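You operate a simulated robot arm through the tools that you are given. There is no shell and no other tool. Be economical: measure what you need, move in short steps, check, and stop when the job is done.

You run a simulated robot arm. Do the job below in one go: nothing can be reset, and whatever is moved stays where it is left.

Task
Clamp the meter in the holder on both sides, switch the holder on, link the probe and press READ.
Fine: leave the probe on the meter; write nothing.

Only the result counts: the job must be done as asked and must still hold three seconds after the hand-in. Knocking over, shifting, dropping, spilling or breaking anything else fails it.

Robot
A 5-joint arm with a two-finger parallel gripper, fixed in place. Base frame: the origin is at the foot of the arm, x ahead of it, y to its left, z up; the work surface is at about z = 12. Readings come in mm, rad, newtons and seconds.
With the tool pointing down near the work surface it reaches from about 260 to 680 mm from the base axis. Its first joint turns from -1.152 to 1.152 rad. The tool tilts only in the upright plane through the base axis and itself; it spins freely about its own axis. Payload 2.9 kg.
The tool frame sits at the grasp point between the pads (the TCP): z along the fingers, y along the line on which they close. The tips reach 30 mm beyond it. Largest opening 110 mm; finger width 20, thickness 10; the body of the gripper, 48 by 112 mm, starts 55 mm behind the TCP.
Orientation is that of the tool frame in the base frame, as a unit quaternion [x, y, z, w]. With the fingers straight down and closing along the base's y, the tool's x points along the base's -x, its y along +y and its z along -z.

Tools
- The arm moves only by the tool jog_arm. Its argument "moves" is one flat list of numbers, 7 for each row, row after row: the shift along the tool's x, y, z in units of 150 mm (1.0 is 150 mm), then the turn, a rotation vector about the tool's x, y, z in units of 90 degrees (1.0 is 90 degrees), then the finger opening in mm, from 0 to 110. In form: [tx, ty, tz, wx, wy, wz, fingers, tx, ty, tz, wx, wy, wz, fingers, ...]. A call has 1 to 8 rows; each row is the pose to reach, as a shift and turn from the pose commanded when the call began, along the tool's axes at that moment. A call with a number of a shift or a turn outside -1 to 1 is refused whole. Rows are played at 5 a second. More than 50 mm and 0.15 rad between two rows, or a gripper value outside its range, and nothing of the call is played. Where a pose cannot be reached the arm comes as near as it can. A force on the tool above 40 N (or 10 N above the force at the start of the call, whichever is more), or a blocked arm, ends the call early, and 0.2 s more pass. Each finger travels about 108 mm/s and halts on what it meets, pressing with about 26 N; the grip force reading is that of the motor and also rises with nothing between the fingers. The clock runs only during rows and for 0.2 s after the last one: add rows that repeat a pose to give the fingers time. It gives the time, the measured TCP pose, the force on the tool (base axes), the opening and the grip force at its end, in the units of the frame above (readings bear some noise).
- Cameras (640 x 400 px; columns grow to the right, rows downward): "scene" is fixed at [35.8, -446.2, 614.7]; the picture's right is [0.80, -0.59, 0.00], its down [-0.30, -0.40, -0.87] and it looks along [0.51, 0.70, -0.50] (base axes); focal length 318 px, centre (320, 200). "wrist" rides on the gripper at [72, 17, -103] in the tool frame; the picture's right is [-0.23, 0.97, 0.00], its down [-0.76, -0.18, -0.62] and it looks along [-0.61, -0.14, 0.78] (tool axes); focal length 222 px, centre (320, 200). There is no depth. A picture from a camera that has moved, and an enlarged one, comes with that camera's place and axes in the base frame and with its lens.
- capture(camera): a new picture of that camera. It takes no simulated time.
- close_up(camera, box): a new picture of the part [left, top, right, bottom] of that camera's present view, enlarged. It takes no simulated time.
- job_done(): hands the job in; it is judged then, once.

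Go step by step. Nothing tells you positions but the pictures and the camera data: compare them with the known pose of the tool, close in by small moves and look again before you grip or let go. The budget is 120 turns and 64 pictures, counting those below and the enlarged ones. Unless the task says otherwise, let go and move clear before handing in, and close with one line.

The tools are called after "Call:" as name(argument=value, ...) on one line, values as JSON. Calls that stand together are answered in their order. jog_arm: Moves the arm, as the interface text tells. Its arguments: {"type":"object","properties":{"moves":{"type":"array","items":{"type":"number"}}},"required":["moves"]} The other tools are called the same way: capture (camera) takes a picture; close_up (camera, box) takes an enlarged picture of a part of a camera's view; job_done () hands the job in.

At the start:

```text
time_s: 0.0
position: [407.6, 103.2, 381.8]
tool_rot: [0.0, 1.0, 0.0, 0.0]
wrist_force: [-0.1, 1.1, 0.5]
width: 110.1
grasp_force: 0.2
```

scene: 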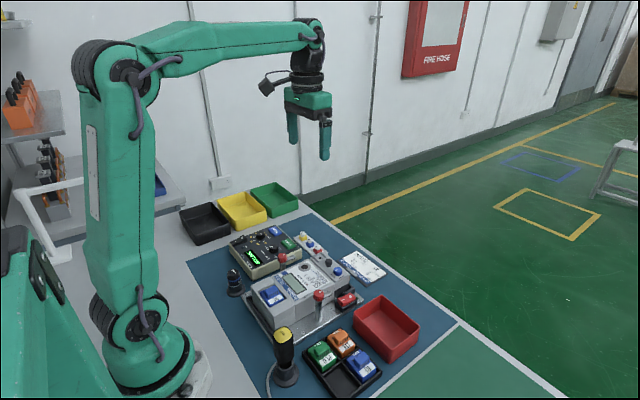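
wrist: 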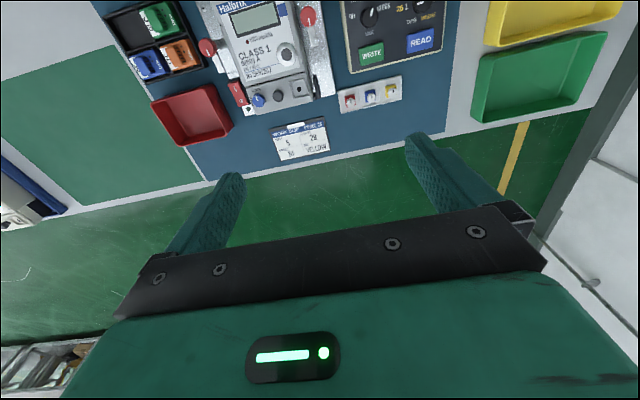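

I see a meter in a holder, a console with READ/WRITE, a probe on a stand perhaps, and bins. I take enlarged pictures first.

Call:
close_up(camera="scene", box=[220, 220, 400, 332])

Call:
close_up(camera="scene", box=[220, 290, 400, 400])

Call:
close_up(camera="wrist", box=[180, 0, 460, 175])

```text
3.56 times, centred on (310, 276) of scene
camera zoom: at [35.8, -446.2, 614.7], right [0.8, -0.59, 0.0], down [-0.3, -0.4, -0.87], along [0.51, 0.7, -0.5], focal length 1130 px, centre (356, -70)
```

zoom: 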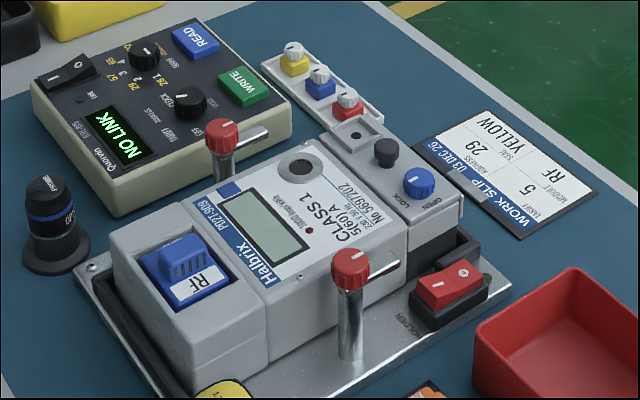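

```text
3.56 times, centred on (310, 345) of scene
camera zoom: at [35.8, -446.2, 614.7], right [0.8, -0.59, 0.0], down [-0.3, -0.4, -0.87], along [0.51, 0.7, -0.5], focal length 1130 px, centre (356, -316)
```

zoom: 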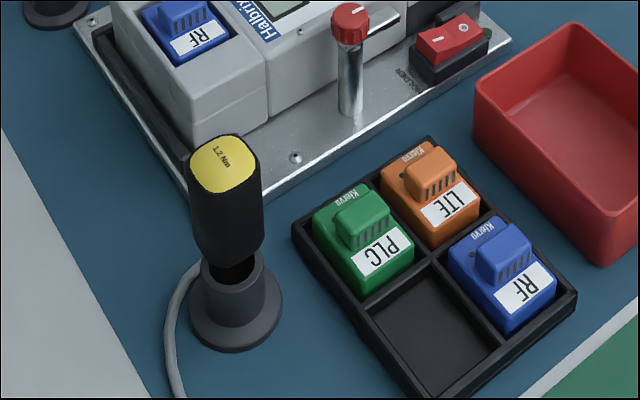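

```text
2.29 times, centred on (320, 88) of wrist
camera zoom: at [334.9, 120.9, 485.0], right [0.23, 0.97, 0.0], down [0.76, -0.18, 0.62], along [0.61, -0.14, -0.78], focal length 508 px, centre (320, 457)
```

zoom: 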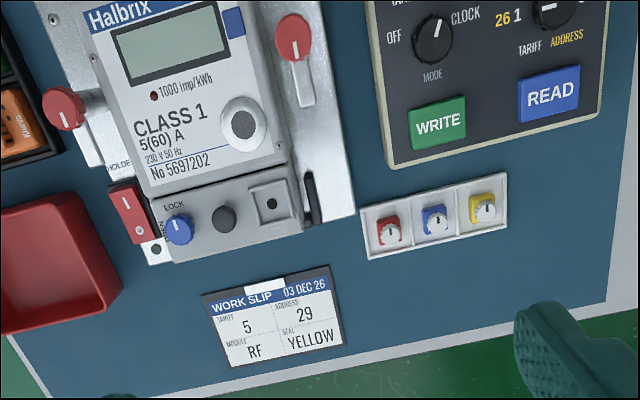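

I place the left clamp near (325,108,92), the right near (325,-42,93), the meter port near (360,65,75), the switch near (399,-50,33), READ near (393,269,55) and the probe near (207,150). I'll move above the left clamp and look closer.

Call:
jog_arm(moves=[0.138, 0.008, 0.25, 0, 0, 0, 90, 0.275, 0.016, 0.5, 0, 0, 0, 70, 0.413, 0.024, 0.75, 0, 0, 0, 60, 0.551, 0.032, 1.0, 0, 0, 0, 60, 0.551, 0.032, 1.0, 0, 0, 0, 60])

Call:
capture(camera="wrist")

Call:
close_up(camera="scene", box=[220, 225, 310, 281])

```text
time_s: 1.2
position: [323.6, 109.0, 230.0]
tool_rot: [0.001, 1.0, -0.001, -0.001]
wrist_force: [-0.6, -0.7, 0.6]
width: 60.2
grasp_force: 0.1
```

```text
58 pictures are left
camera wrist: at [252.0, 126.0, 333.6], right [0.23, 0.97, 0.0], down [0.76, -0.18, 0.62], along [0.61, -0.14, -0.78], focal length 222 px, centre (320, 200)
```

wrist: 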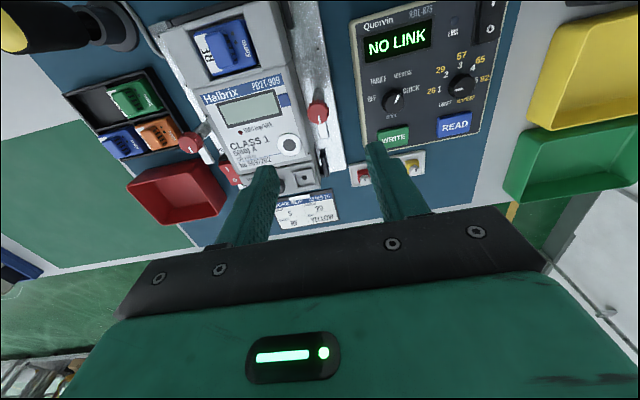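

```text
7.11 times, centred on (265, 253) of scene
camera zoom: at [35.8, -446.2, 614.7], right [0.8, -0.59, 0.0], down [-0.3, -0.4, -0.87], along [0.51, 0.7, -0.5], focal length 2261 px, centre (711, -177)
```

zoom: 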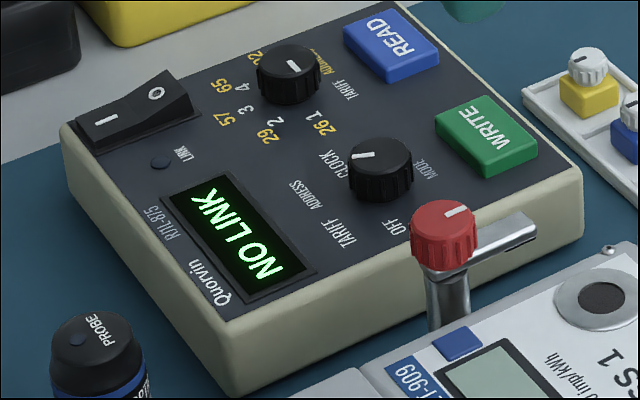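

The left cap is at about (324,108), spanning z 85–99, with its arm pointing +x; it needs a quarter turn so the arm goes over the meter. I go down around the cap.

Call:
jog_arm(moves=[0, -0.005, 0.27, 0, 0, 0, 55, 0, -0.005, 0.54, 0, 0, 0, 50, 0, -0.005, 0.7, 0, 0, 0, 50, 0, -0.005, 0.765, 0, 0, 0, 50, 0, -0.005, 0.765, 0, 0, 0, 50])

Call:
close_up(camera="scene", box=[240, 215, 350, 284])

Call:
capture(camera="wrist")

```text
time_s: 2.4
position: [325.0, 109.2, 117.7]
tool_rot: [0.0, 1.0, 0.001, 0.0]
wrist_force: [0.2, 0.7, -0.1]
width: 50.2
grasp_force: 0.1
```

```text
5.80 times, centred on (295, 250) of scene
camera zoom: at [35.8, -446.2, 614.7], right [0.8, -0.59, 0.0], down [-0.3, -0.4, -0.87], along [0.51, 0.7, -0.5], focal length 1843 px, centre (465, -87)
```

zoom: 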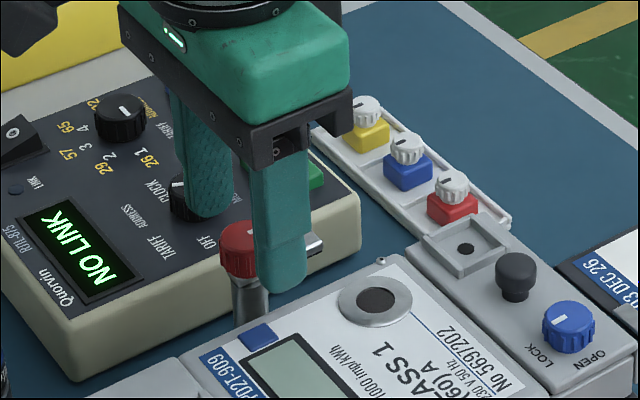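

```text
55 pictures are left
camera wrist: at [252.7, 125.0, 220.9], right [0.23, 0.97, 0.0], down [0.76, -0.18, 0.62], along [0.61, -0.14, -0.78], focal length 222 px, centre (320, 200)
```

wrist: 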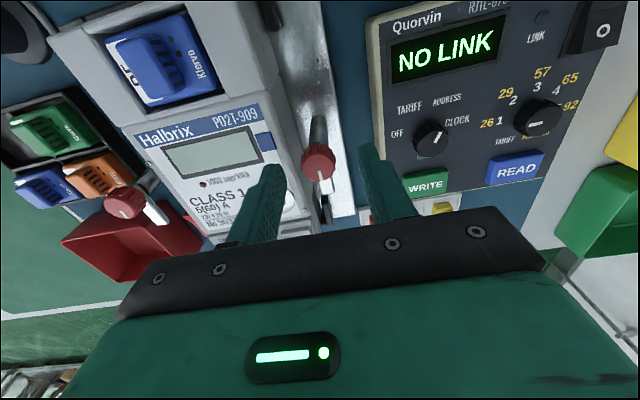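

The fingers straddle the cap, about 2 mm too far forward. I centre and close.

Call:
jog_arm(moves=[0.012, -0.004, 0.01, 0, 0, 0, 50, 0.012, -0.004, 0.01, 0, 0, 0, 20, 0.012, -0.004, 0.01, 0, 0, 0, 15, 0.012, -0.004, 0.01, 0, 0, 0, 15])

Call:
capture(camera="wrist")

```text
time_s: 3.4
position: [322.6, 106.8, 116.0]
tool_rot: [0.0, 1.0, 0.0, 0.0]
wrist_force: [1.4, -14.3, 1.2]
width: 21.5
grasp_force: 44.5
```

```text
54 pictures are left
camera wrist: at [250.4, 124.1, 219.5], right [0.23, 0.97, 0.0], down [0.76, -0.18, 0.62], along [0.61, -0.14, -0.78], focal length 222 px, centre (320, 200)
```

wrist: 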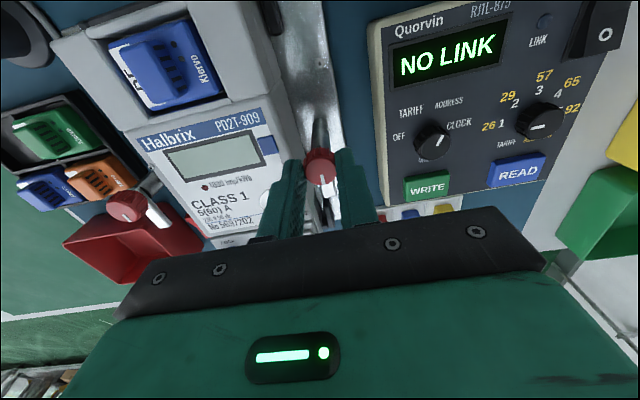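

The cap is held (21.5 mm), with a slight side load. I ease the load and start the turn.

Call:
jog_arm(moves=[0, -0.009, 0, 0, 0, 0, 15, 0, -0.009, 0, 0, 0, 0.08, 15, 0, -0.009, 0, 0, 0, 0.16, 15, 0, -0.009, 0, 0, 0, 0.24, 15, 0, -0.009, 0, 0, 0, 0.32, 15, 0, -0.009, 0, 0, 0, 0.4, 15])

Call:
capture(camera="wrist")

Call:
close_up(camera="scene", box=[240, 215, 350, 284])

```text
time_s: 4.3
position: [323.3, 107.9, 116.3]
tool_rot: [0.148, 0.989, 0.001, 0.001]
wrist_force: [0.5, 3.1, 0.2]
width: 21.4
grasp_force: 45.0
stopped in row 4: the force on the tool passed its limit (the readings are from after the stop); the commanded pose is now the measured one
```

```text
53 pictures are left
camera wrist: at [258.3, 144.9, 219.3], right [0.5, 0.86, 0.0], down [0.68, -0.39, 0.62], along [0.54, -0.31, -0.78], focal length 222 px, centre (320, 200)
```

wrist: 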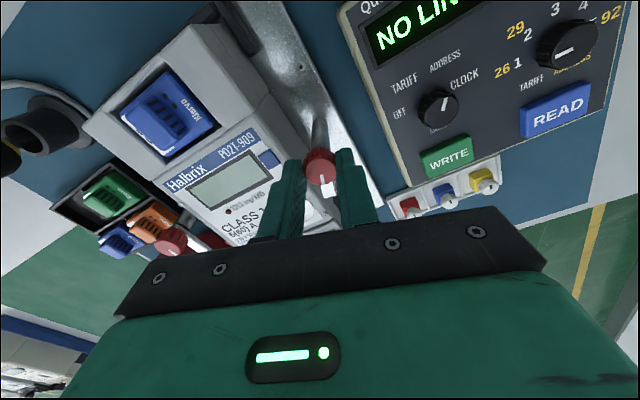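

```text
5.80 times, centred on (295, 250) of scene
camera zoom: at [35.8, -446.3, 614.7], right [0.8, -0.59, 0.0], down [-0.3, -0.4, -0.87], along [0.51, 0.7, -0.5], focal length 1843 px, centre (465, -87)
```

zoom: 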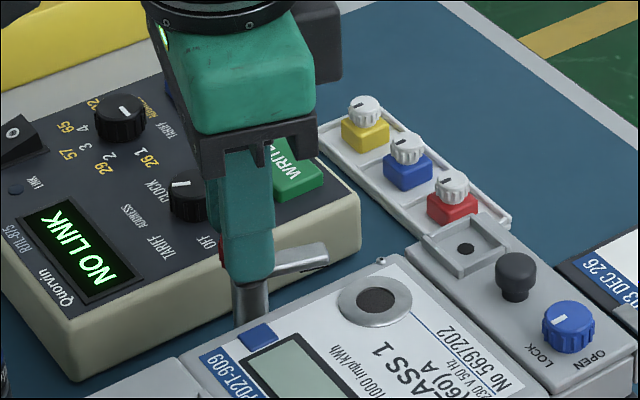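

The cap turned with the hand about 17° and the side load came from my wrong-way shift; it is now relaxed. I continue with a pure turn.

Call:
jog_arm(moves=[0, 0, 0, 0, 0, 0.08, 15, 0, 0, 0, 0, 0, 0.16, 15, 0, 0, 0, 0, 0, 0.24, 15, 0, 0, 0, 0, 0, 0.32, 15, 0, 0, 0, 0, 0, 0.4, 15])

```text
time_s: 5.5
position: [322.4, 107.2, 115.0]
tool_rot: [0.415, 0.91, 0.002, 0.001]
wrist_force: [2.1, 2.4, -2.1]
width: 21.7
grasp_force: 44.9
stopped in row 5: the force on the tool passed its limit (the readings are from after the stop); the commanded pose is now the measured one
```

Now at about 49°. I look before continuing, to see whether the arm touches anything.

Call:
close_up(camera="scene", box=[240, 215, 350, 284])

Call:
capture(camera="wrist")

```text
5.80 times, centred on (295, 250) of scene
camera zoom: at [35.8, -446.3, 614.7], right [0.8, -0.59, 0.0], down [-0.3, -0.4, -0.87], along [0.51, 0.7, -0.5], focal length 1843 px, centre (465, -87)
```

zoom: 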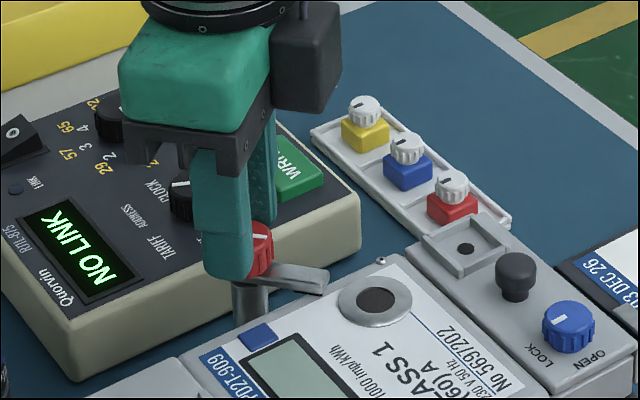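

```text
50 pictures are left
camera wrist: at [288.1, 174.1, 219.4], right [0.88, 0.47, 0.01], down [0.36, -0.69, 0.62], along [0.3, -0.55, -0.78], focal length 222 px, centre (320, 200)
```

wrist: 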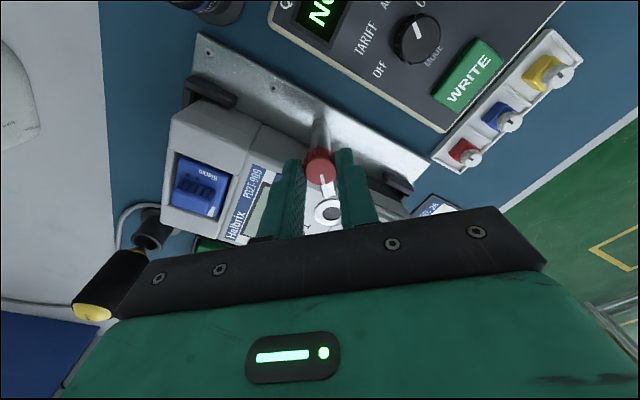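

The cap turns freely with the arm still above the meter face. I continue the turn.

Call:
jog_arm(moves=[0, 0, 0, 0, 0, 0.08, 15, 0, 0, 0, 0, 0, 0.16, 15, 0, 0, 0, 0, 0, 0.24, 15, 0, 0, 0, 0, 0, 0.32, 15])

```text
time_s: 6.5
position: [324.3, 109.3, 116.3]
tool_rot: [0.629, 0.778, 0.003, 0.002]
wrist_force: [15.0, 6.1, -13.3]
width: 21.5
grasp_force: 45.2
```

At about 78°; finishing the last bit.

Call:
jog_arm(moves=[0, 0, 0, 0, 0, 0.07, 15, 0, 0, 0, 0, 0, 0.137, 15, 0, 0, 0, 0, 0, 0.137, 15])

Call:
close_up(camera="scene", box=[240, 215, 350, 284])

```text
time_s: 7.3
position: [325.0, 108.1, 115.3]
tool_rot: [0.708, 0.706, 0.003, 0.002]
wrist_force: [25.5, -1.0, -19.0]
width: 21.6
grasp_force: 44.9
```

```text
5.80 times, centred on (295, 250) of scene
camera zoom: at [35.9, -446.2, 614.7], right [0.8, -0.59, 0.0], down [-0.3, -0.4, -0.87], along [0.51, 0.7, -0.5], focal length 1843 px, centre (465, -87)
```

zoom: 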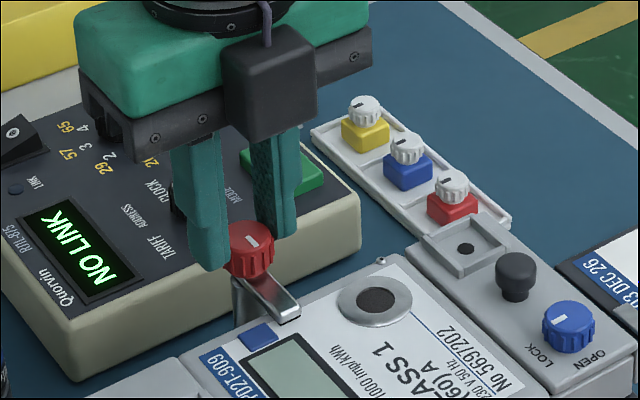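

The left arm now lies over the meter edge. I open and rise to inspect.

Call:
jog_arm(moves=[0, 0, 0, 0, 0, 0, 45, 0, 0, 0, 0, 0, 0, 45, 0, 0, -0.27, 0, 0, 0, 45, 0, 0, -0.5, 0, 0, 0, 45, 0, 0, -0.5, 0, 0, 0, 45])

Call:
close_up(camera="scene", box=[240, 235, 350, 304])

Call:
capture(camera="wrist")

```text
time_s: 8.5
position: [321.1, 110.1, 191.2]
tool_rot: [0.708, 0.706, 0.001, 0.001]
wrist_force: [0.8, -0.2, 0.4]
width: 44.9
grasp_force: 0.0
```

```text
5.80 times, centred on (295, 270) of scene
camera zoom: at [35.8, -446.2, 614.7], right [0.8, -0.59, 0.0], down [-0.3, -0.4, -0.87], along [0.51, 0.7, -0.5], focal length 1843 px, centre (465, -203)
```

zoom: 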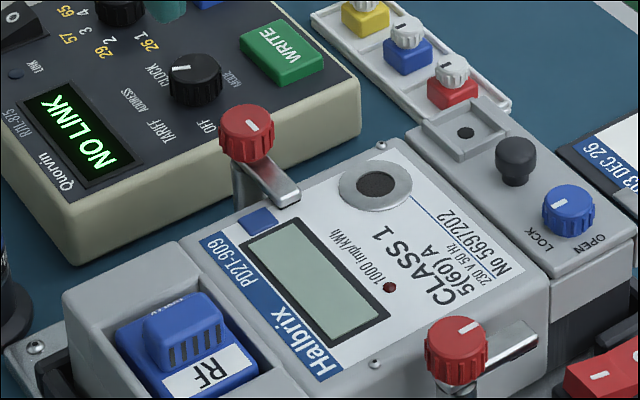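

```text
47 pictures are left
camera wrist: at [338.6, 182.5, 295.4], right [0.97, -0.23, 0.0], down [-0.18, -0.76, 0.62], along [-0.14, -0.61, -0.78], focal length 222 px, centre (320, 200)
```

wrist: 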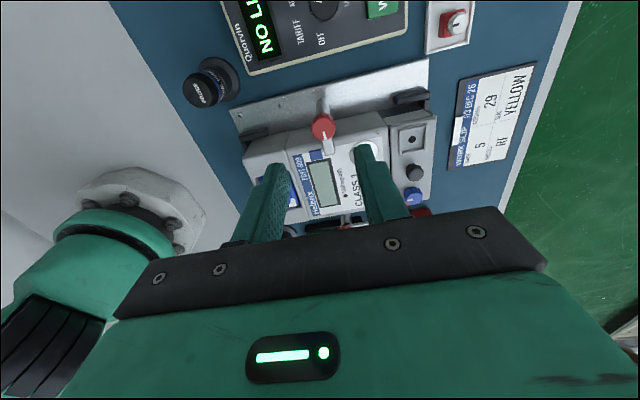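

The left clamp holds the meter. Next I move to the right clamp while turning the hand back.

Call:
jog_arm(moves=[-0.125, 0, 0, 0, 0, -0.09, 45, -0.25, 0, 0, 0, 0, -0.18, 45, -0.375, 0, 0, 0, 0, -0.27, 45, -0.5, 0, 0, 0, 0, -0.36, 45, -0.625, 0, 0, 0, 0, -0.45, 45, -0.75, 0, 0, 0, 0, -0.54, 45, -0.875, 0, 0, 0, 0, -0.63, 45, -1, 0, 0, 0, 0, -0.72, 45])

Call:
jog_arm(moves=[0, 0, 0, 0, 0, -0.09, 45, 0, 0, 0, 0, 0, -0.18, 45, 0, 0, 0, 0, 0, -0.28, 50, 0, 0, 0, 0, 0, -0.28, 50])

Call:
capture(camera="wrist")

Call:
close_up(camera="scene", box=[280, 270, 370, 326])

```text
time_s: 10.3
position: [323.1, -41.7, 190.8]
tool_rot: [0.218, 0.976, 0.0, 0.003]
wrist_force: [-0.7, -0.5, 0.3]
width: 45.0
grasp_force: 0.1
```

```text
refused: row 3 steps farther than a row can; nothing moved
```

```text
46 pictures are left
camera wrist: at [264.0, 4.7, 294.3], right [0.62, 0.78, 0.0], down [0.61, -0.49, 0.63], along [0.49, -0.39, -0.78], focal length 222 px, centre (320, 200)
```

wrist: 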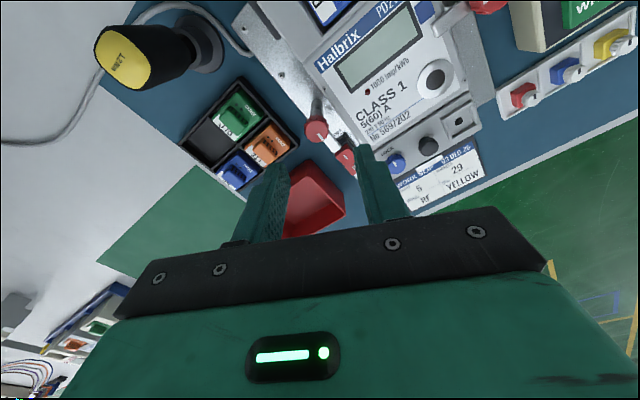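

```text
7.11 times, centred on (325, 298) of scene
camera zoom: at [35.8, -446.2, 614.7], right [0.8, -0.59, 0.0], down [-0.3, -0.4, -0.87], along [0.51, 0.7, -0.5], focal length 2261 px, centre (284, -497)
```

zoom: 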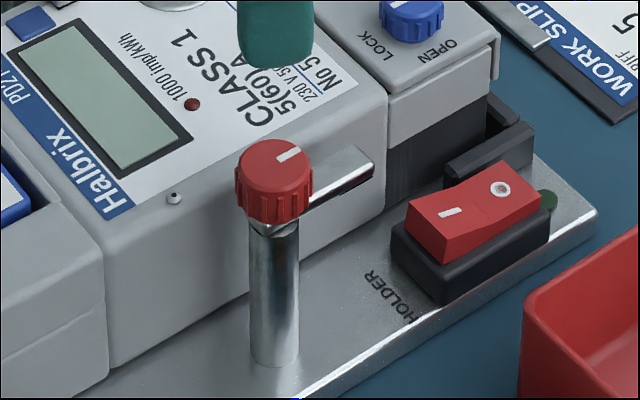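

The right cap is near (323,-44.5) and its arm also points +x. I finish the hand turn and centre over it, then go down.

Call:
jog_arm(moves=[0.005, -0.021, 0, 0, 0, -0.09, 50, 0.005, -0.021, 0, 0, 0, -0.18, 50, 0.005, -0.021, 0, 0, 0, -0.26, 50, 0.005, -0.021, 0, 0, 0, -0.28, 50, 0.005, -0.021, 0.24, 0, 0, -0.28, 50, 0.005, -0.021, 0.48, 0, 0, -0.28, 50, 0.005, -0.021, 0.48, 0, 0, -0.28, 50])

Call:
capture(camera="wrist")

Call:
close_up(camera="scene", box=[280, 260, 370, 316])

```text
time_s: 11.9
position: [320.9, -43.7, 119.2]
tool_rot: [0.001, 1.0, 0.0, 0.002]
wrist_force: [-0.4, -0.4, -0.5]
width: 50.1
grasp_force: 0.0
```

```text
44 pictures are left
camera wrist: at [249.0, -27.6, 222.1], right [0.23, 0.97, 0.0], down [0.76, -0.18, 0.63], along [0.61, -0.14, -0.78], focal length 222 px, centre (320, 200)
```

wrist: 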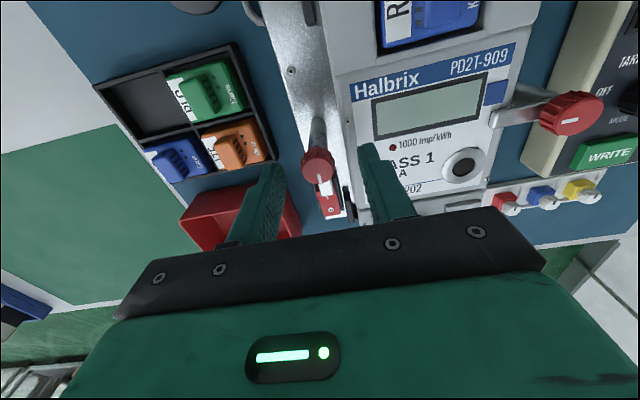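

```text
7.11 times, centred on (325, 288) of scene
camera zoom: at [35.8, -446.2, 614.7], right [0.8, -0.59, 0.0], down [-0.3, -0.4, -0.87], along [0.51, 0.7, -0.5], focal length 2261 px, centre (284, -426)
```

zoom: 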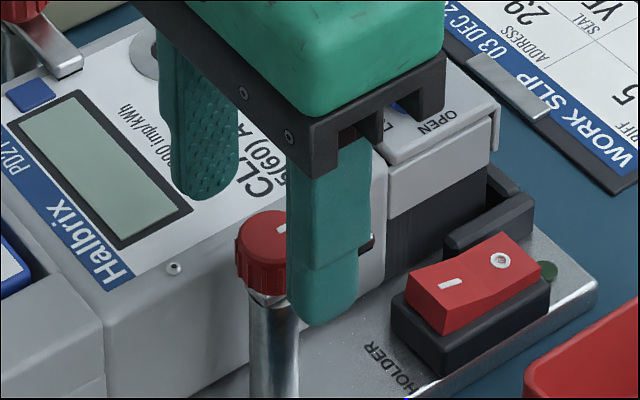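

The fingers straddle the right cap. I shift 1 mm, go down 3 mm and close.

Call:
jog_arm(moves=[0, -0.005, 0.02, 0, 0, 0, 45, 0, -0.005, 0.02, 0, 0, 0, 20, 0, -0.005, 0.02, 0, 0, 0, 15, 0, -0.005, 0.02, 0, 0, 0, 15])

```text
time_s: 12.9
position: [321.3, -45.4, 116.6]
tool_rot: [0.002, 1.0, 0.0, 0.003]
wrist_force: [-0.9, -18.0, -0.6]
width: 24.4
grasp_force: 9.2
```

The grip may still be settling; I hold for a moment.

Call:
jog_arm(moves=[0, 0, 0, 0, 0, 0, 15, 0, 0, 0, 0, 0, 0, 15])

Call:
capture(camera="wrist")

```text
time_s: 13.5
position: [322.3, -45.5, 117.1]
tool_rot: [0.002, 1.0, 0.001, 0.003]
wrist_force: [0.1, -19.1, -3.6]
width: 24.8
grasp_force: 9.8
```

```text
42 pictures are left
camera wrist: at [249.0, -28.3, 219.0], right [0.23, 0.97, 0.0], down [0.76, -0.18, 0.63], along [0.61, -0.14, -0.78], focal length 222 px, centre (320, 200)
```

wrist: 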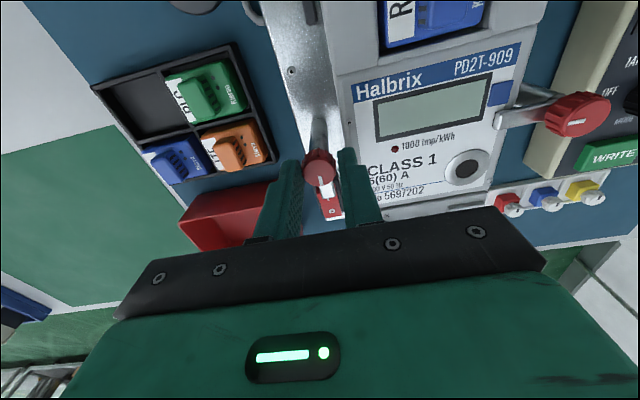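

One finger seems to carry the load. I try a small shift in +y and watch the force.

Call:
jog_arm(moves=[0, 0.008, 0, 0, 0, 0, 15, 0, 0.008, 0, 0, 0, 0, 15])

```text
time_s: 14.1
position: [322.1, -45.1, 115.8]
tool_rot: [0.001, 1.0, 0.0, 0.003]
wrist_force: [2.1, -24.9, -2.4]
width: 26.9
grasp_force: 11.9
```

That worsened it, so the cap lies further to -y. I shift back the other way.

Call:
jog_arm(moves=[0, -0.014, 0, 0, 0, 0, 15, 0, -0.025, 0, 0, 0, 0, 15, 0, -0.025, 0, 0, 0, 0, 15])

```text
time_s: 14.9
position: [321.1, -46.7, 115.6]
tool_rot: [0.0, 1.0, 0.0, 0.003]
wrist_force: [7.0, 9.3, -3.3]
width: 21.4
grasp_force: 45.0
```

The cap is gripped (21.4 mm). I ease 1 mm and turn the other way.

Call:
jog_arm(moves=[0, 0.006, 0, 0, 0, 0, 15, 0, 0.006, 0, 0, 0, -0.08, 15, 0, 0.006, 0, 0, 0, -0.16, 15, 0, 0.006, 0, 0, 0, -0.24, 15, 0, 0.006, 0, 0, 0, -0.32, 15, 0, 0.006, 0, 0, 0, -0.4, 15, 0, 0.006, 0, 0, 0, -0.48, 15])

```text
time_s: 15.9
position: [322.9, -48.0, 116.1]
tool_rot: [-0.191, 0.982, -0.001, 0.005]
wrist_force: [1.2, -5.3, -2.6]
width: 21.5
grasp_force: 44.7
stopped in row 5: the force on the tool passed its limit (the readings are from after the stop); the commanded pose is now the measured one
```

Call:
jog_arm(moves=[0, 0, 0, 0, 0, -0.08, 15, 0, 0, 0, 0, 0, -0.16, 15, 0, 0, 0, 0, 0, -0.24, 15, 0, 0, 0, 0, 0, -0.32, 15])

Call:
capture(camera="wrist")

```text
time_s: 16.9
position: [323.5, -48.2, 115.7]
tool_rot: [-0.402, 0.916, -0.003, 0.004]
wrist_force: [1.5, -4.6, -1.7]
width: 21.4
grasp_force: 44.9
stopped in row 4: the force on the tool passed its limit (the readings are from after the stop); the commanded pose is now the measured one
```

```text
41 pictures are left
camera wrist: at [260.1, -90.8, 218.9], right [-0.56, 0.83, -0.01], down [0.64, 0.44, 0.63], along [0.52, 0.35, -0.78], focal length 222 px, centre (320, 200)
```

wrist: 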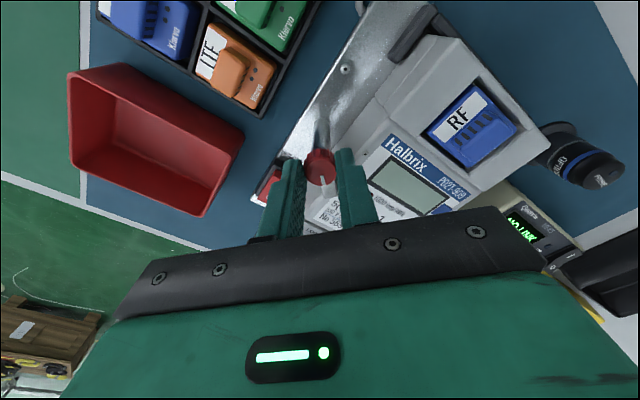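

At about 47°, turning well. I continue.

Call:
jog_arm(moves=[0, 0, 0, 0, 0, -0.08, 15, 0, 0, 0, 0, 0, -0.16, 15, 0, 0, 0, 0, 0, -0.24, 15, 0, 0, 0, 0, 0, -0.32, 15])

```text
time_s: 17.9
position: [323.6, -49.1, 114.5]
tool_rot: [-0.618, 0.786, -0.005, 0.005]
wrist_force: [21.1, -14.5, -19.6]
width: 21.5
grasp_force: 45.0
```

At about 76°; finishing.

Call:
jog_arm(moves=[0, 0, 0.008, 0, 0, -0.08, 15, 0, 0, 0.01, 0, 0, -0.155, 15, 0, 0, 0.01, 0, 0, -0.155, 15])

```text
time_s: 18.7
position: [324.6, -49.2, 115.5]
tool_rot: [0.708, -0.706, 0.007, -0.006]
wrist_force: [11.0, -24.0, 16.0]
width: 21.8
grasp_force: 44.7
```

Call:
jog_arm(moves=[0, 0, 0, 0, 0, 0, 45, 0, 0, 0, 0, 0, 0, 45, 0, 0, -0.27, 0, 0, 0, 45, 0, 0, -0.5, 0, 0, 0, 45, 0, 0, -0.5, 0, 0, 0, 45])

Call:
close_up(camera="scene", box=[250, 250, 380, 331])

Call:
capture(camera="wrist")

```text
time_s: 19.9
position: [322.9, -51.5, 188.4]
tool_rot: [0.708, -0.706, 0.004, -0.003]
wrist_force: [0.1, -0.2, -0.1]
width: 44.9
grasp_force: 0.0
```

```text
4.92 times, centred on (315, 290) of scene
camera zoom: at [35.8, -446.2, 614.7], right [0.8, -0.59, 0.0], down [-0.3, -0.4, -0.87], along [0.51, 0.7, -0.5], focal length 1565 px, centre (345, -246)
```

zoom: 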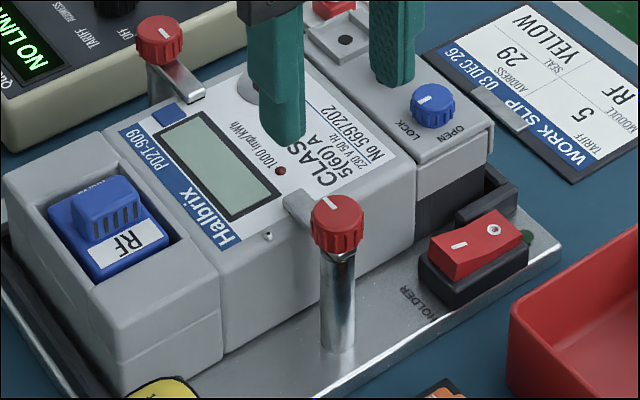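

```text
39 pictures are left
camera wrist: at [304.9, -123.2, 292.7], right [-0.97, 0.22, -0.01], down [0.17, 0.76, 0.62], along [0.15, 0.61, -0.78], focal length 222 px, centre (320, 200)
```

wrist: 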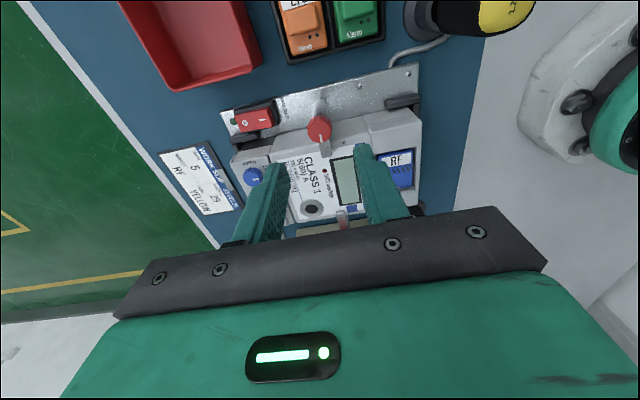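

Both clamps now lie over the meter. The holder switch's I end is at about (386,-52,45) and raised; I close the fingers and approach it.

Call:
jog_arm(moves=[0.01, -0.14, 0, 0, 0, 0, 10, 0.02, -0.28, 0, 0, 0, 0, 0, 0.025, -0.407, 0, 0, 0, 0, 0, 0.025, -0.407, 0.3, 0, 0, 0, 0, 0.025, -0.407, 0.55, 0, 0, 0, 0, 0.025, -0.407, 0.7, 0, 0, 0, 0, 0.025, -0.407, 0.7, 0, 0, 0, 0])

Call:
close_up(camera="scene", box=[300, 260, 390, 316])

Call:
capture(camera="wrist")

```text
time_s: 21.5
position: [384.2, -52.8, 84.9]
tool_rot: [0.708, -0.706, 0.004, -0.004]
wrist_force: [-0.6, -0.1, 1.0]
width: 0.0
grasp_force: 26.0
```

```text
7.11 times, centred on (345, 288) of scene
camera zoom: at [35.8, -446.2, 614.7], right [0.8, -0.59, 0.0], down [-0.3, -0.4, -0.87], along [0.51, 0.7, -0.5], focal length 2261 px, centre (142, -426)
```

zoom: 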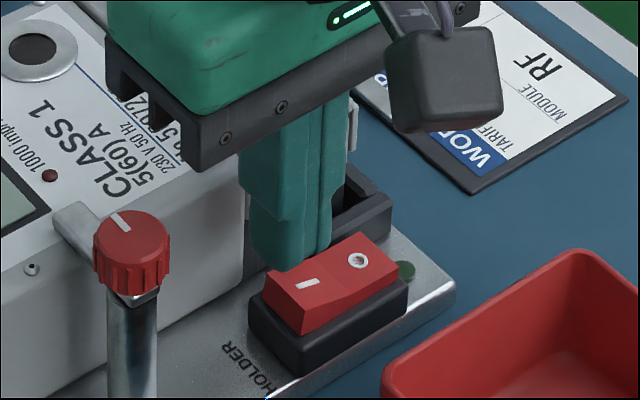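

```text
37 pictures are left
camera wrist: at [365.9, -124.8, 188.5], right [-0.97, 0.22, -0.01], down [0.17, 0.76, 0.62], along [0.15, 0.61, -0.78], focal length 222 px, centre (320, 200)
```

wrist: 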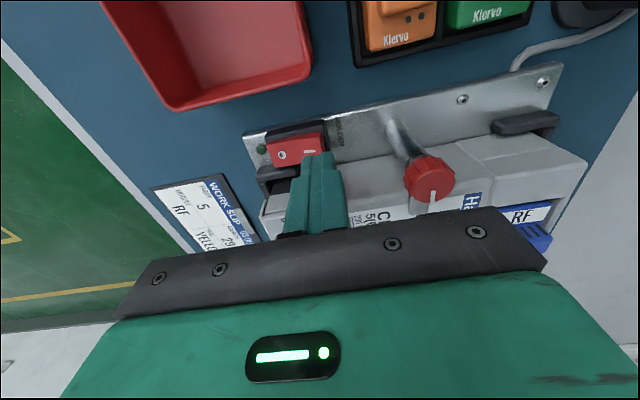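

The tip is over the I end, about 2 mm short in -y. I press down in small steps.

Call:
jog_arm(moves=[0.013, -0.005, 0.03, 0, 0, 0, 0, 0.013, -0.005, 0.06, 0, 0, 0, 0, 0.013, -0.005, 0.08, 0, 0, 0, 0, 0.013, -0.005, 0.1, 0, 0, 0, 0, 0.013, -0.005, 0.12, 0, 0, 0, 0, 0.013, -0.005, 0.14, 0, 0, 0, 0])

Call:
close_up(camera="scene", box=[300, 260, 390, 316])

```text
time_s: 22.9
position: [386.6, -53.9, 62.7]
tool_rot: [0.708, -0.706, 0.004, -0.003]
wrist_force: [-0.2, 0.1, 0.2]
width: 0.0
grasp_force: 25.7
```

```text
7.11 times, centred on (345, 288) of scene
camera zoom: at [35.8, -446.2, 614.7], right [0.8, -0.59, 0.0], down [-0.3, -0.4, -0.87], along [0.51, 0.7, -0.5], focal length 2261 px, centre (142, -426)
```

zoom: 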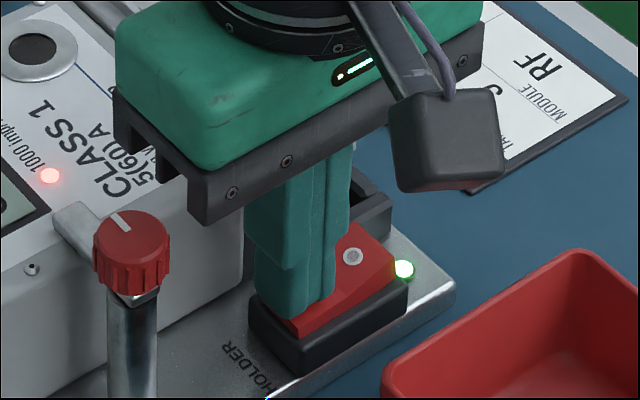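

The holder lamp and the meter LED are on. I rise and head towards the probe, turning the hand back.

Call:
jog_arm(moves=[0, 0, -0.25, 0, 0, 0, 0, 0, 0, -0.5, 0, 0, 0, 0, 0, 0, -0.75, 0, 0, 0, 0, 0, 0, -1, 0, 0, 0, 20, -0.25, 0.12, -1, 0, 0, 0.09, 40, -0.5, 0.24, -1, 0, 0, 0.18, 60, -0.75, 0.36, -1, 0, 0, 0.27, 60, -1, 0.48, -1, 0, 0, 0.36, 60])

```text
time_s: 24.7
position: [313.0, 97.6, 213.4]
tool_rot: [-0.483, 0.876, -0.001, 0.005]
wrist_force: [0.6, 0.0, 0.2]
width: 59.9
grasp_force: 0.1
```

Call:
jog_arm(moves=[-0.017, 0.058, 0, 0, 0, 0.08, 60, -0.034, 0.116, 0, 0, 0, 0.16, 60, -0.05, 0.174, 0, 0, 0, 0.24, 60, -0.067, 0.231, 0, 0, 0, 0.32, 60, -0.084, 0.289, 0, 0, 0, 0.4, 60, -0.1, 0.347, 0, 0, 0, 0.48, 60, -0.117, 0.405, 0, 0, 0, 0.56, 60, -0.134, 0.463, 0, 0, 0, 0.642, 60])

Call:
capture(camera="wrist")

Call:
close_up(camera="scene", box=[210, 245, 290, 295])

```text
time_s: 26.5
position: [263.5, 150.6, 212.3]
tool_rot: [0.001, 1.0, 0.002, 0.003]
wrist_force: [0.3, 0.1, 0.5]
width: 60.0
grasp_force: 0.0
```

```text
35 pictures are left
camera wrist: at [189.4, 166.9, 315.0], right [0.23, 0.97, 0.01], down [0.76, -0.18, 0.63], along [0.61, -0.14, -0.78], focal length 222 px, centre (320, 200)
```

wrist: 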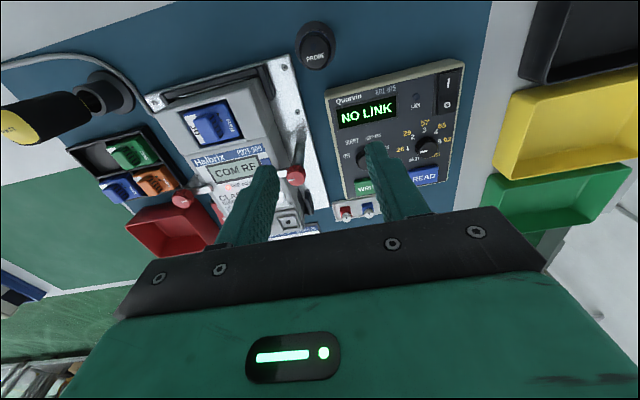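

```text
8.00 times, centred on (250, 270) of scene
camera zoom: at [35.8, -446.2, 614.7], right [0.8, -0.59, 0.0], down [-0.3, -0.4, -0.87], along [0.51, 0.7, -0.5], focal length 2544 px, centre (880, -360)
```

zoom: 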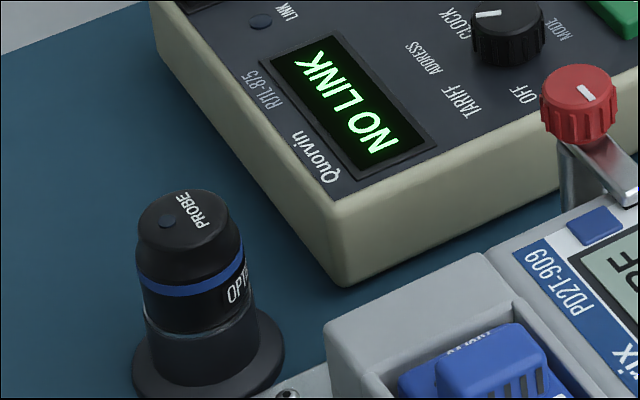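

The probe stands in a socket at about (213,157), top at z≈70, and the meter shows "COM RF". I move above it and look again.

Call:
jog_arm(moves=[0.17, 0.018, 0.2, 0, 0, 0, 60, 0.34, 0.037, 0.4, 0, 0, 0, 60, 0.34, 0.037, 0.4, 0, 0, 0, 60])

Call:
capture(camera="wrist")

Call:
close_up(camera="scene", box=[200, 225, 290, 281])

```text
time_s: 27.3
position: [210.7, 156.1, 152.5]
tool_rot: [0.0, 1.0, 0.003, 0.003]
wrist_force: [-0.7, 0.0, -0.5]
width: 59.9
grasp_force: 0.0
```

```text
33 pictures are left
camera wrist: at [137.9, 172.5, 254.8], right [0.23, 0.97, 0.01], down [0.76, -0.18, 0.63], along [0.61, -0.14, -0.78], focal length 222 px, centre (320, 200)
```

wrist: 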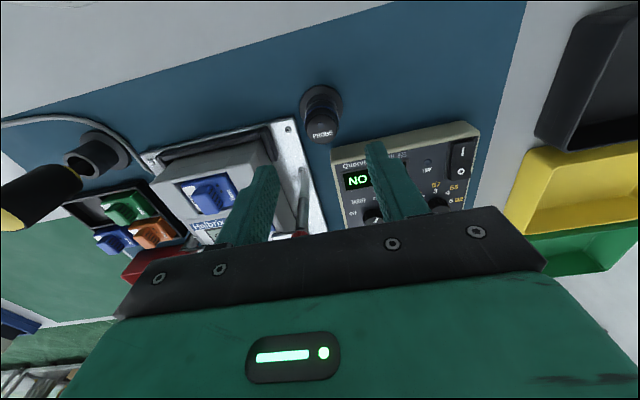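

```text
7.11 times, centred on (245, 253) of scene
camera zoom: at [35.8, -446.2, 614.7], right [0.8, -0.59, 0.0], down [-0.3, -0.4, -0.87], along [0.51, 0.7, -0.5], focal length 2261 px, centre (853, -177)
```

zoom: 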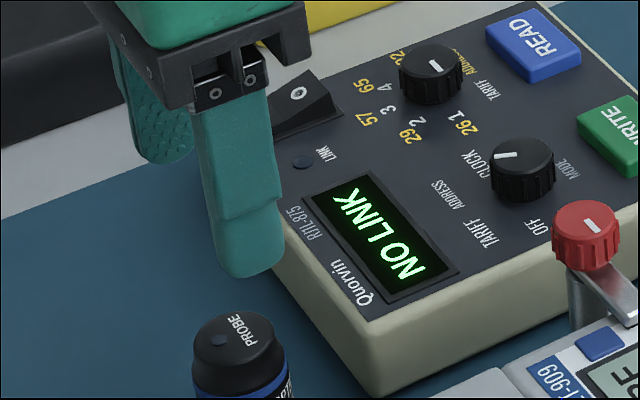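

I estimate the probe at (210,157). I lower to just above it and check.

Call:
jog_arm(moves=[0, 0.005, 0.15, 0, 0, 0, 60, 0, 0.005, 0.3, 0, 0, 0, 60, 0, 0.005, 0.3, 0, 0, 0, 60])

Call:
close_up(camera="wrist", box=[220, 60, 420, 185])

Call:
close_up(camera="scene", box=[200, 240, 290, 296])

```text
time_s: 28.1
position: [211.8, 155.0, 106.9]
tool_rot: [0.0, 1.0, 0.002, 0.002]
wrist_force: [-0.1, -0.1, 0.3]
width: 60.1
grasp_force: 0.0
```

```text
3.20 times, centred on (320, 122) of wrist
camera zoom: at [139.0, 172.8, 210.2], right [0.23, 0.97, 0.01], down [0.76, -0.18, 0.63], along [0.61, -0.14, -0.78], focal length 711 px, centre (320, 448)
```

zoom: 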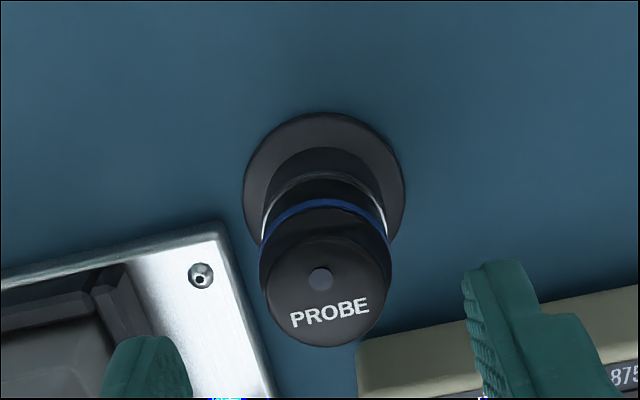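

```text
7.11 times, centred on (245, 268) of scene
camera zoom: at [35.8, -446.2, 614.7], right [0.8, -0.59, 0.0], down [-0.3, -0.4, -0.87], along [0.51, 0.7, -0.5], focal length 2261 px, centre (853, -284)
```

zoom: 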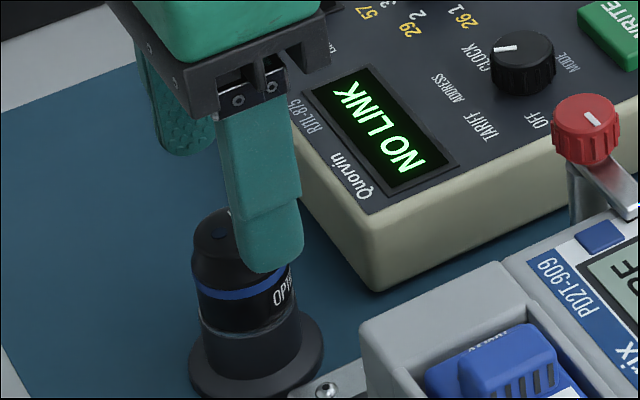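

The probe is centred between the fingers in y; its body with the blue band sits above the socket rim at z≈43. I go down to tips at about z 47 and check.

Call:
jog_arm(moves=[0.008, 0.003, 0.1, 0, 0, 0, 60, 0.008, 0.003, 0.195, 0, 0, 0, 60, 0.008, 0.003, 0.195, 0, 0, 0, 60])

Call:
close_up(camera="wrist", box=[220, 100, 420, 225])

Call:
close_up(camera="scene", box=[200, 240, 290, 296])

```text
time_s: 28.9
position: [211.9, 156.1, 78.5]
tool_rot: [0.0, 1.0, 0.002, 0.003]
wrist_force: [-0.2, -0.1, 0.4]
width: 60.2
grasp_force: 0.2
```

```text
3.20 times, centred on (320, 162) of wrist
camera zoom: at [138.7, 172.2, 181.1], right [0.23, 0.97, 0.01], down [0.76, -0.18, 0.63], along [0.61, -0.14, -0.78], focal length 711 px, centre (320, 320)
```

zoom: 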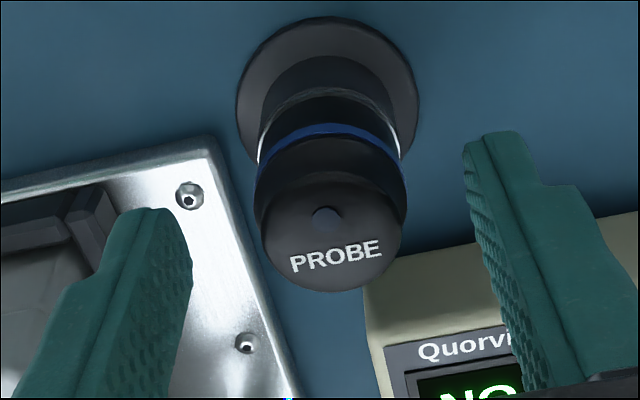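

```text
7.11 times, centred on (245, 268) of scene
camera zoom: at [35.8, -446.2, 614.7], right [0.8, -0.59, 0.0], down [-0.3, -0.4, -0.87], along [0.51, 0.7, -0.5], focal length 2261 px, centre (853, -284)
```

zoom: 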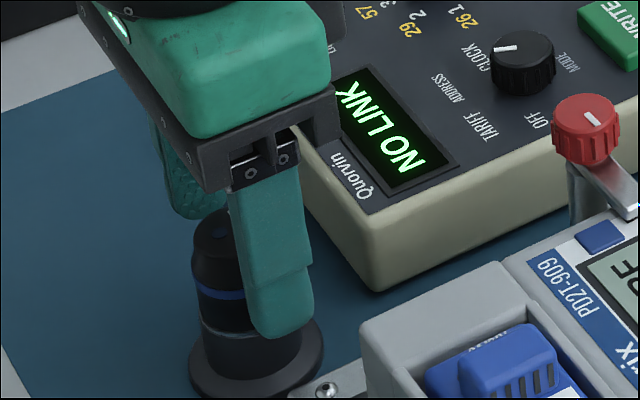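

Fingers straddle the probe body at the blue band. I close on it.

Call:
jog_arm(moves=[0, 0, 0, 0, 0, 0, 38, 0, 0, 0, 0, 0, 0, 20, 0, 0, 0, 0, 0, 0, 20, 0, 0, 0, 0, 0, 0, 20])

Call:
close_up(camera="wrist", box=[220, 100, 420, 225])

```text
time_s: 29.9
position: [212.0, 155.1, 77.4]
tool_rot: [0.001, 1.0, 0.002, 0.003]
wrist_force: [0.2, -0.5, 0.3]
width: 30.7
grasp_force: 21.8
```

```text
3.20 times, centred on (320, 162) of wrist
camera zoom: at [138.7, 172.3, 181.4], right [0.23, 0.97, 0.01], down [0.76, -0.18, 0.63], along [0.61, -0.14, -0.78], focal length 711 px, centre (320, 320)
```

zoom: 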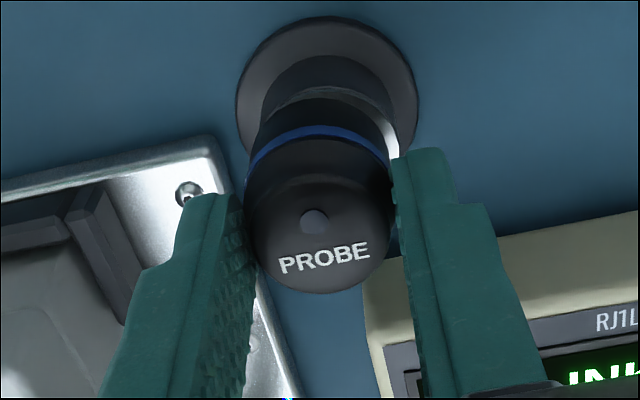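

The probe is held (30.7 mm). I lift slowly.

Call:
jog_arm(moves=[0, 0, 0, 0, 0, 0, 18, 0, 0, -0.08, 0, 0, 0, 18, 0, 0, -0.18, 0, 0, 0, 18, 0, 0, -0.3, 0, 0, 0, 18, 0, 0, -0.5, 0, 0, 0, 18, 0, 0, -0.5, 0, 0, 0, 18])

Call:
close_up(camera="wrist", box=[220, 100, 420, 225])

Call:
close_up(camera="scene", box=[200, 215, 290, 271])

```text
time_s: 31.3
position: [212.9, 156.8, 153.0]
tool_rot: [0.0, 1.0, 0.002, 0.002]
wrist_force: [0.1, -0.7, 0.1]
width: 30.8
grasp_force: 22.0
```

```text
3.20 times, centred on (320, 162) of wrist
camera zoom: at [139.4, 172.8, 257.0], right [0.23, 0.97, 0.01], down [0.76, -0.18, 0.63], along [0.61, -0.14, -0.78], focal length 711 px, centre (320, 320)
```

zoom: 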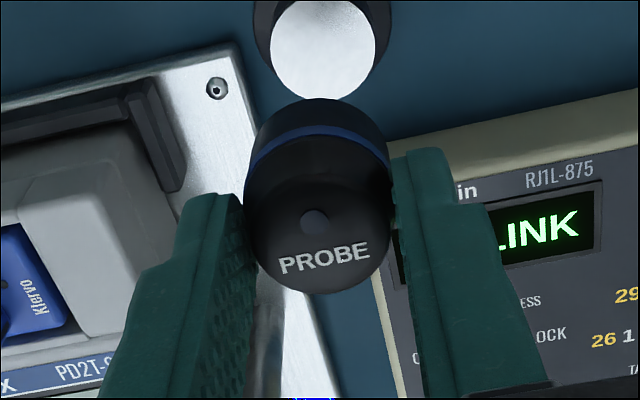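

```text
7.11 times, centred on (245, 243) of scene
camera zoom: at [35.8, -446.2, 614.7], right [0.8, -0.59, 0.0], down [-0.3, -0.4, -0.87], along [0.51, 0.7, -0.5], focal length 2261 px, centre (853, -106)
```

zoom: 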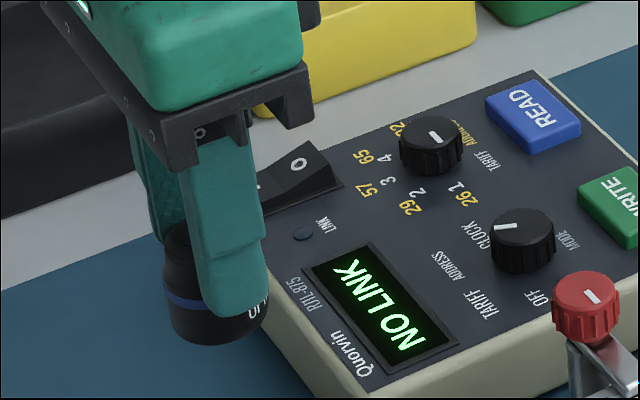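

The probe is a short head now lifted off its magnetic post. I carry it to about above the meter port.

Call:
jog_arm(moves=[-0.05, -0.03, -0.07, 0, 0, 0, 18, -0.22, -0.14, -0.07, 0, 0, 0, 18, -0.42, -0.26, -0.07, 0, 0, 0, 18, -0.62, -0.39, -0.07, 0, 0, 0, 18, -0.8, -0.5, -0.07, 0, 0, 0, 18, -0.93, -0.59, -0.07, 0, 0, 0, 18, -0.93, -0.63, -0.07, 0, 0, 0, 18, -0.93, -0.63, -0.07, 0, 0, 0, 18])

Call:
close_up(camera="wrist", box=[200, 60, 440, 210])

Call:
close_up(camera="scene", box=[240, 225, 350, 294])

```text
time_s: 33.1
position: [350.5, 60.4, 164.3]
tool_rot: [0.0, 1.0, 0.0, 0.005]
wrist_force: [-0.4, -0.4, -0.5]
width: 30.6
grasp_force: 22.2
```

```text
2.67 times, centred on (320, 135) of wrist
camera zoom: at [277.7, 77.8, 267.6], right [0.23, 0.97, 0.0], down [0.76, -0.18, 0.63], along [0.61, -0.14, -0.78], focal length 592 px, centre (320, 373)
```

zoom: 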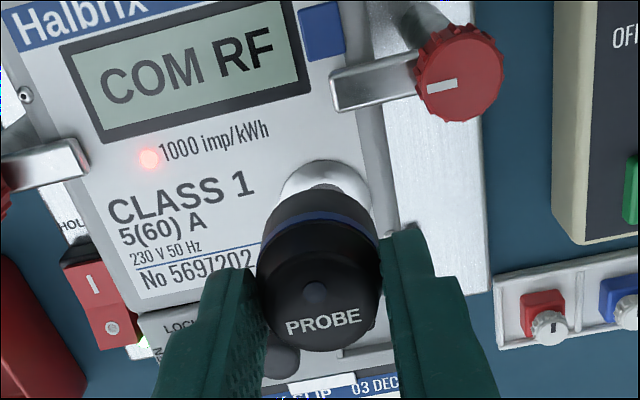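

```text
5.80 times, centred on (295, 260) of scene
camera zoom: at [35.8, -446.2, 614.7], right [0.8, -0.59, 0.0], down [-0.3, -0.4, -0.87], along [0.51, 0.7, -0.5], focal length 1843 px, centre (465, -145)
```

zoom: 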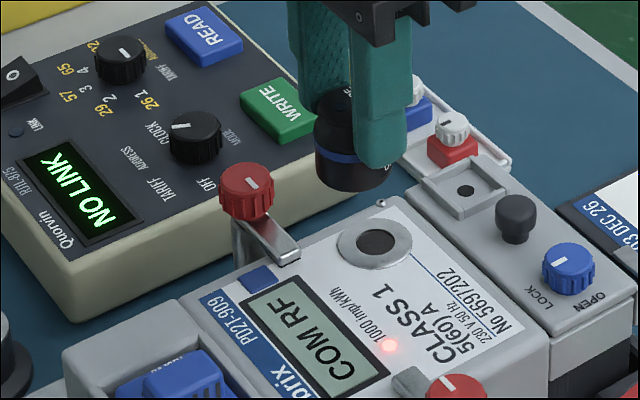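

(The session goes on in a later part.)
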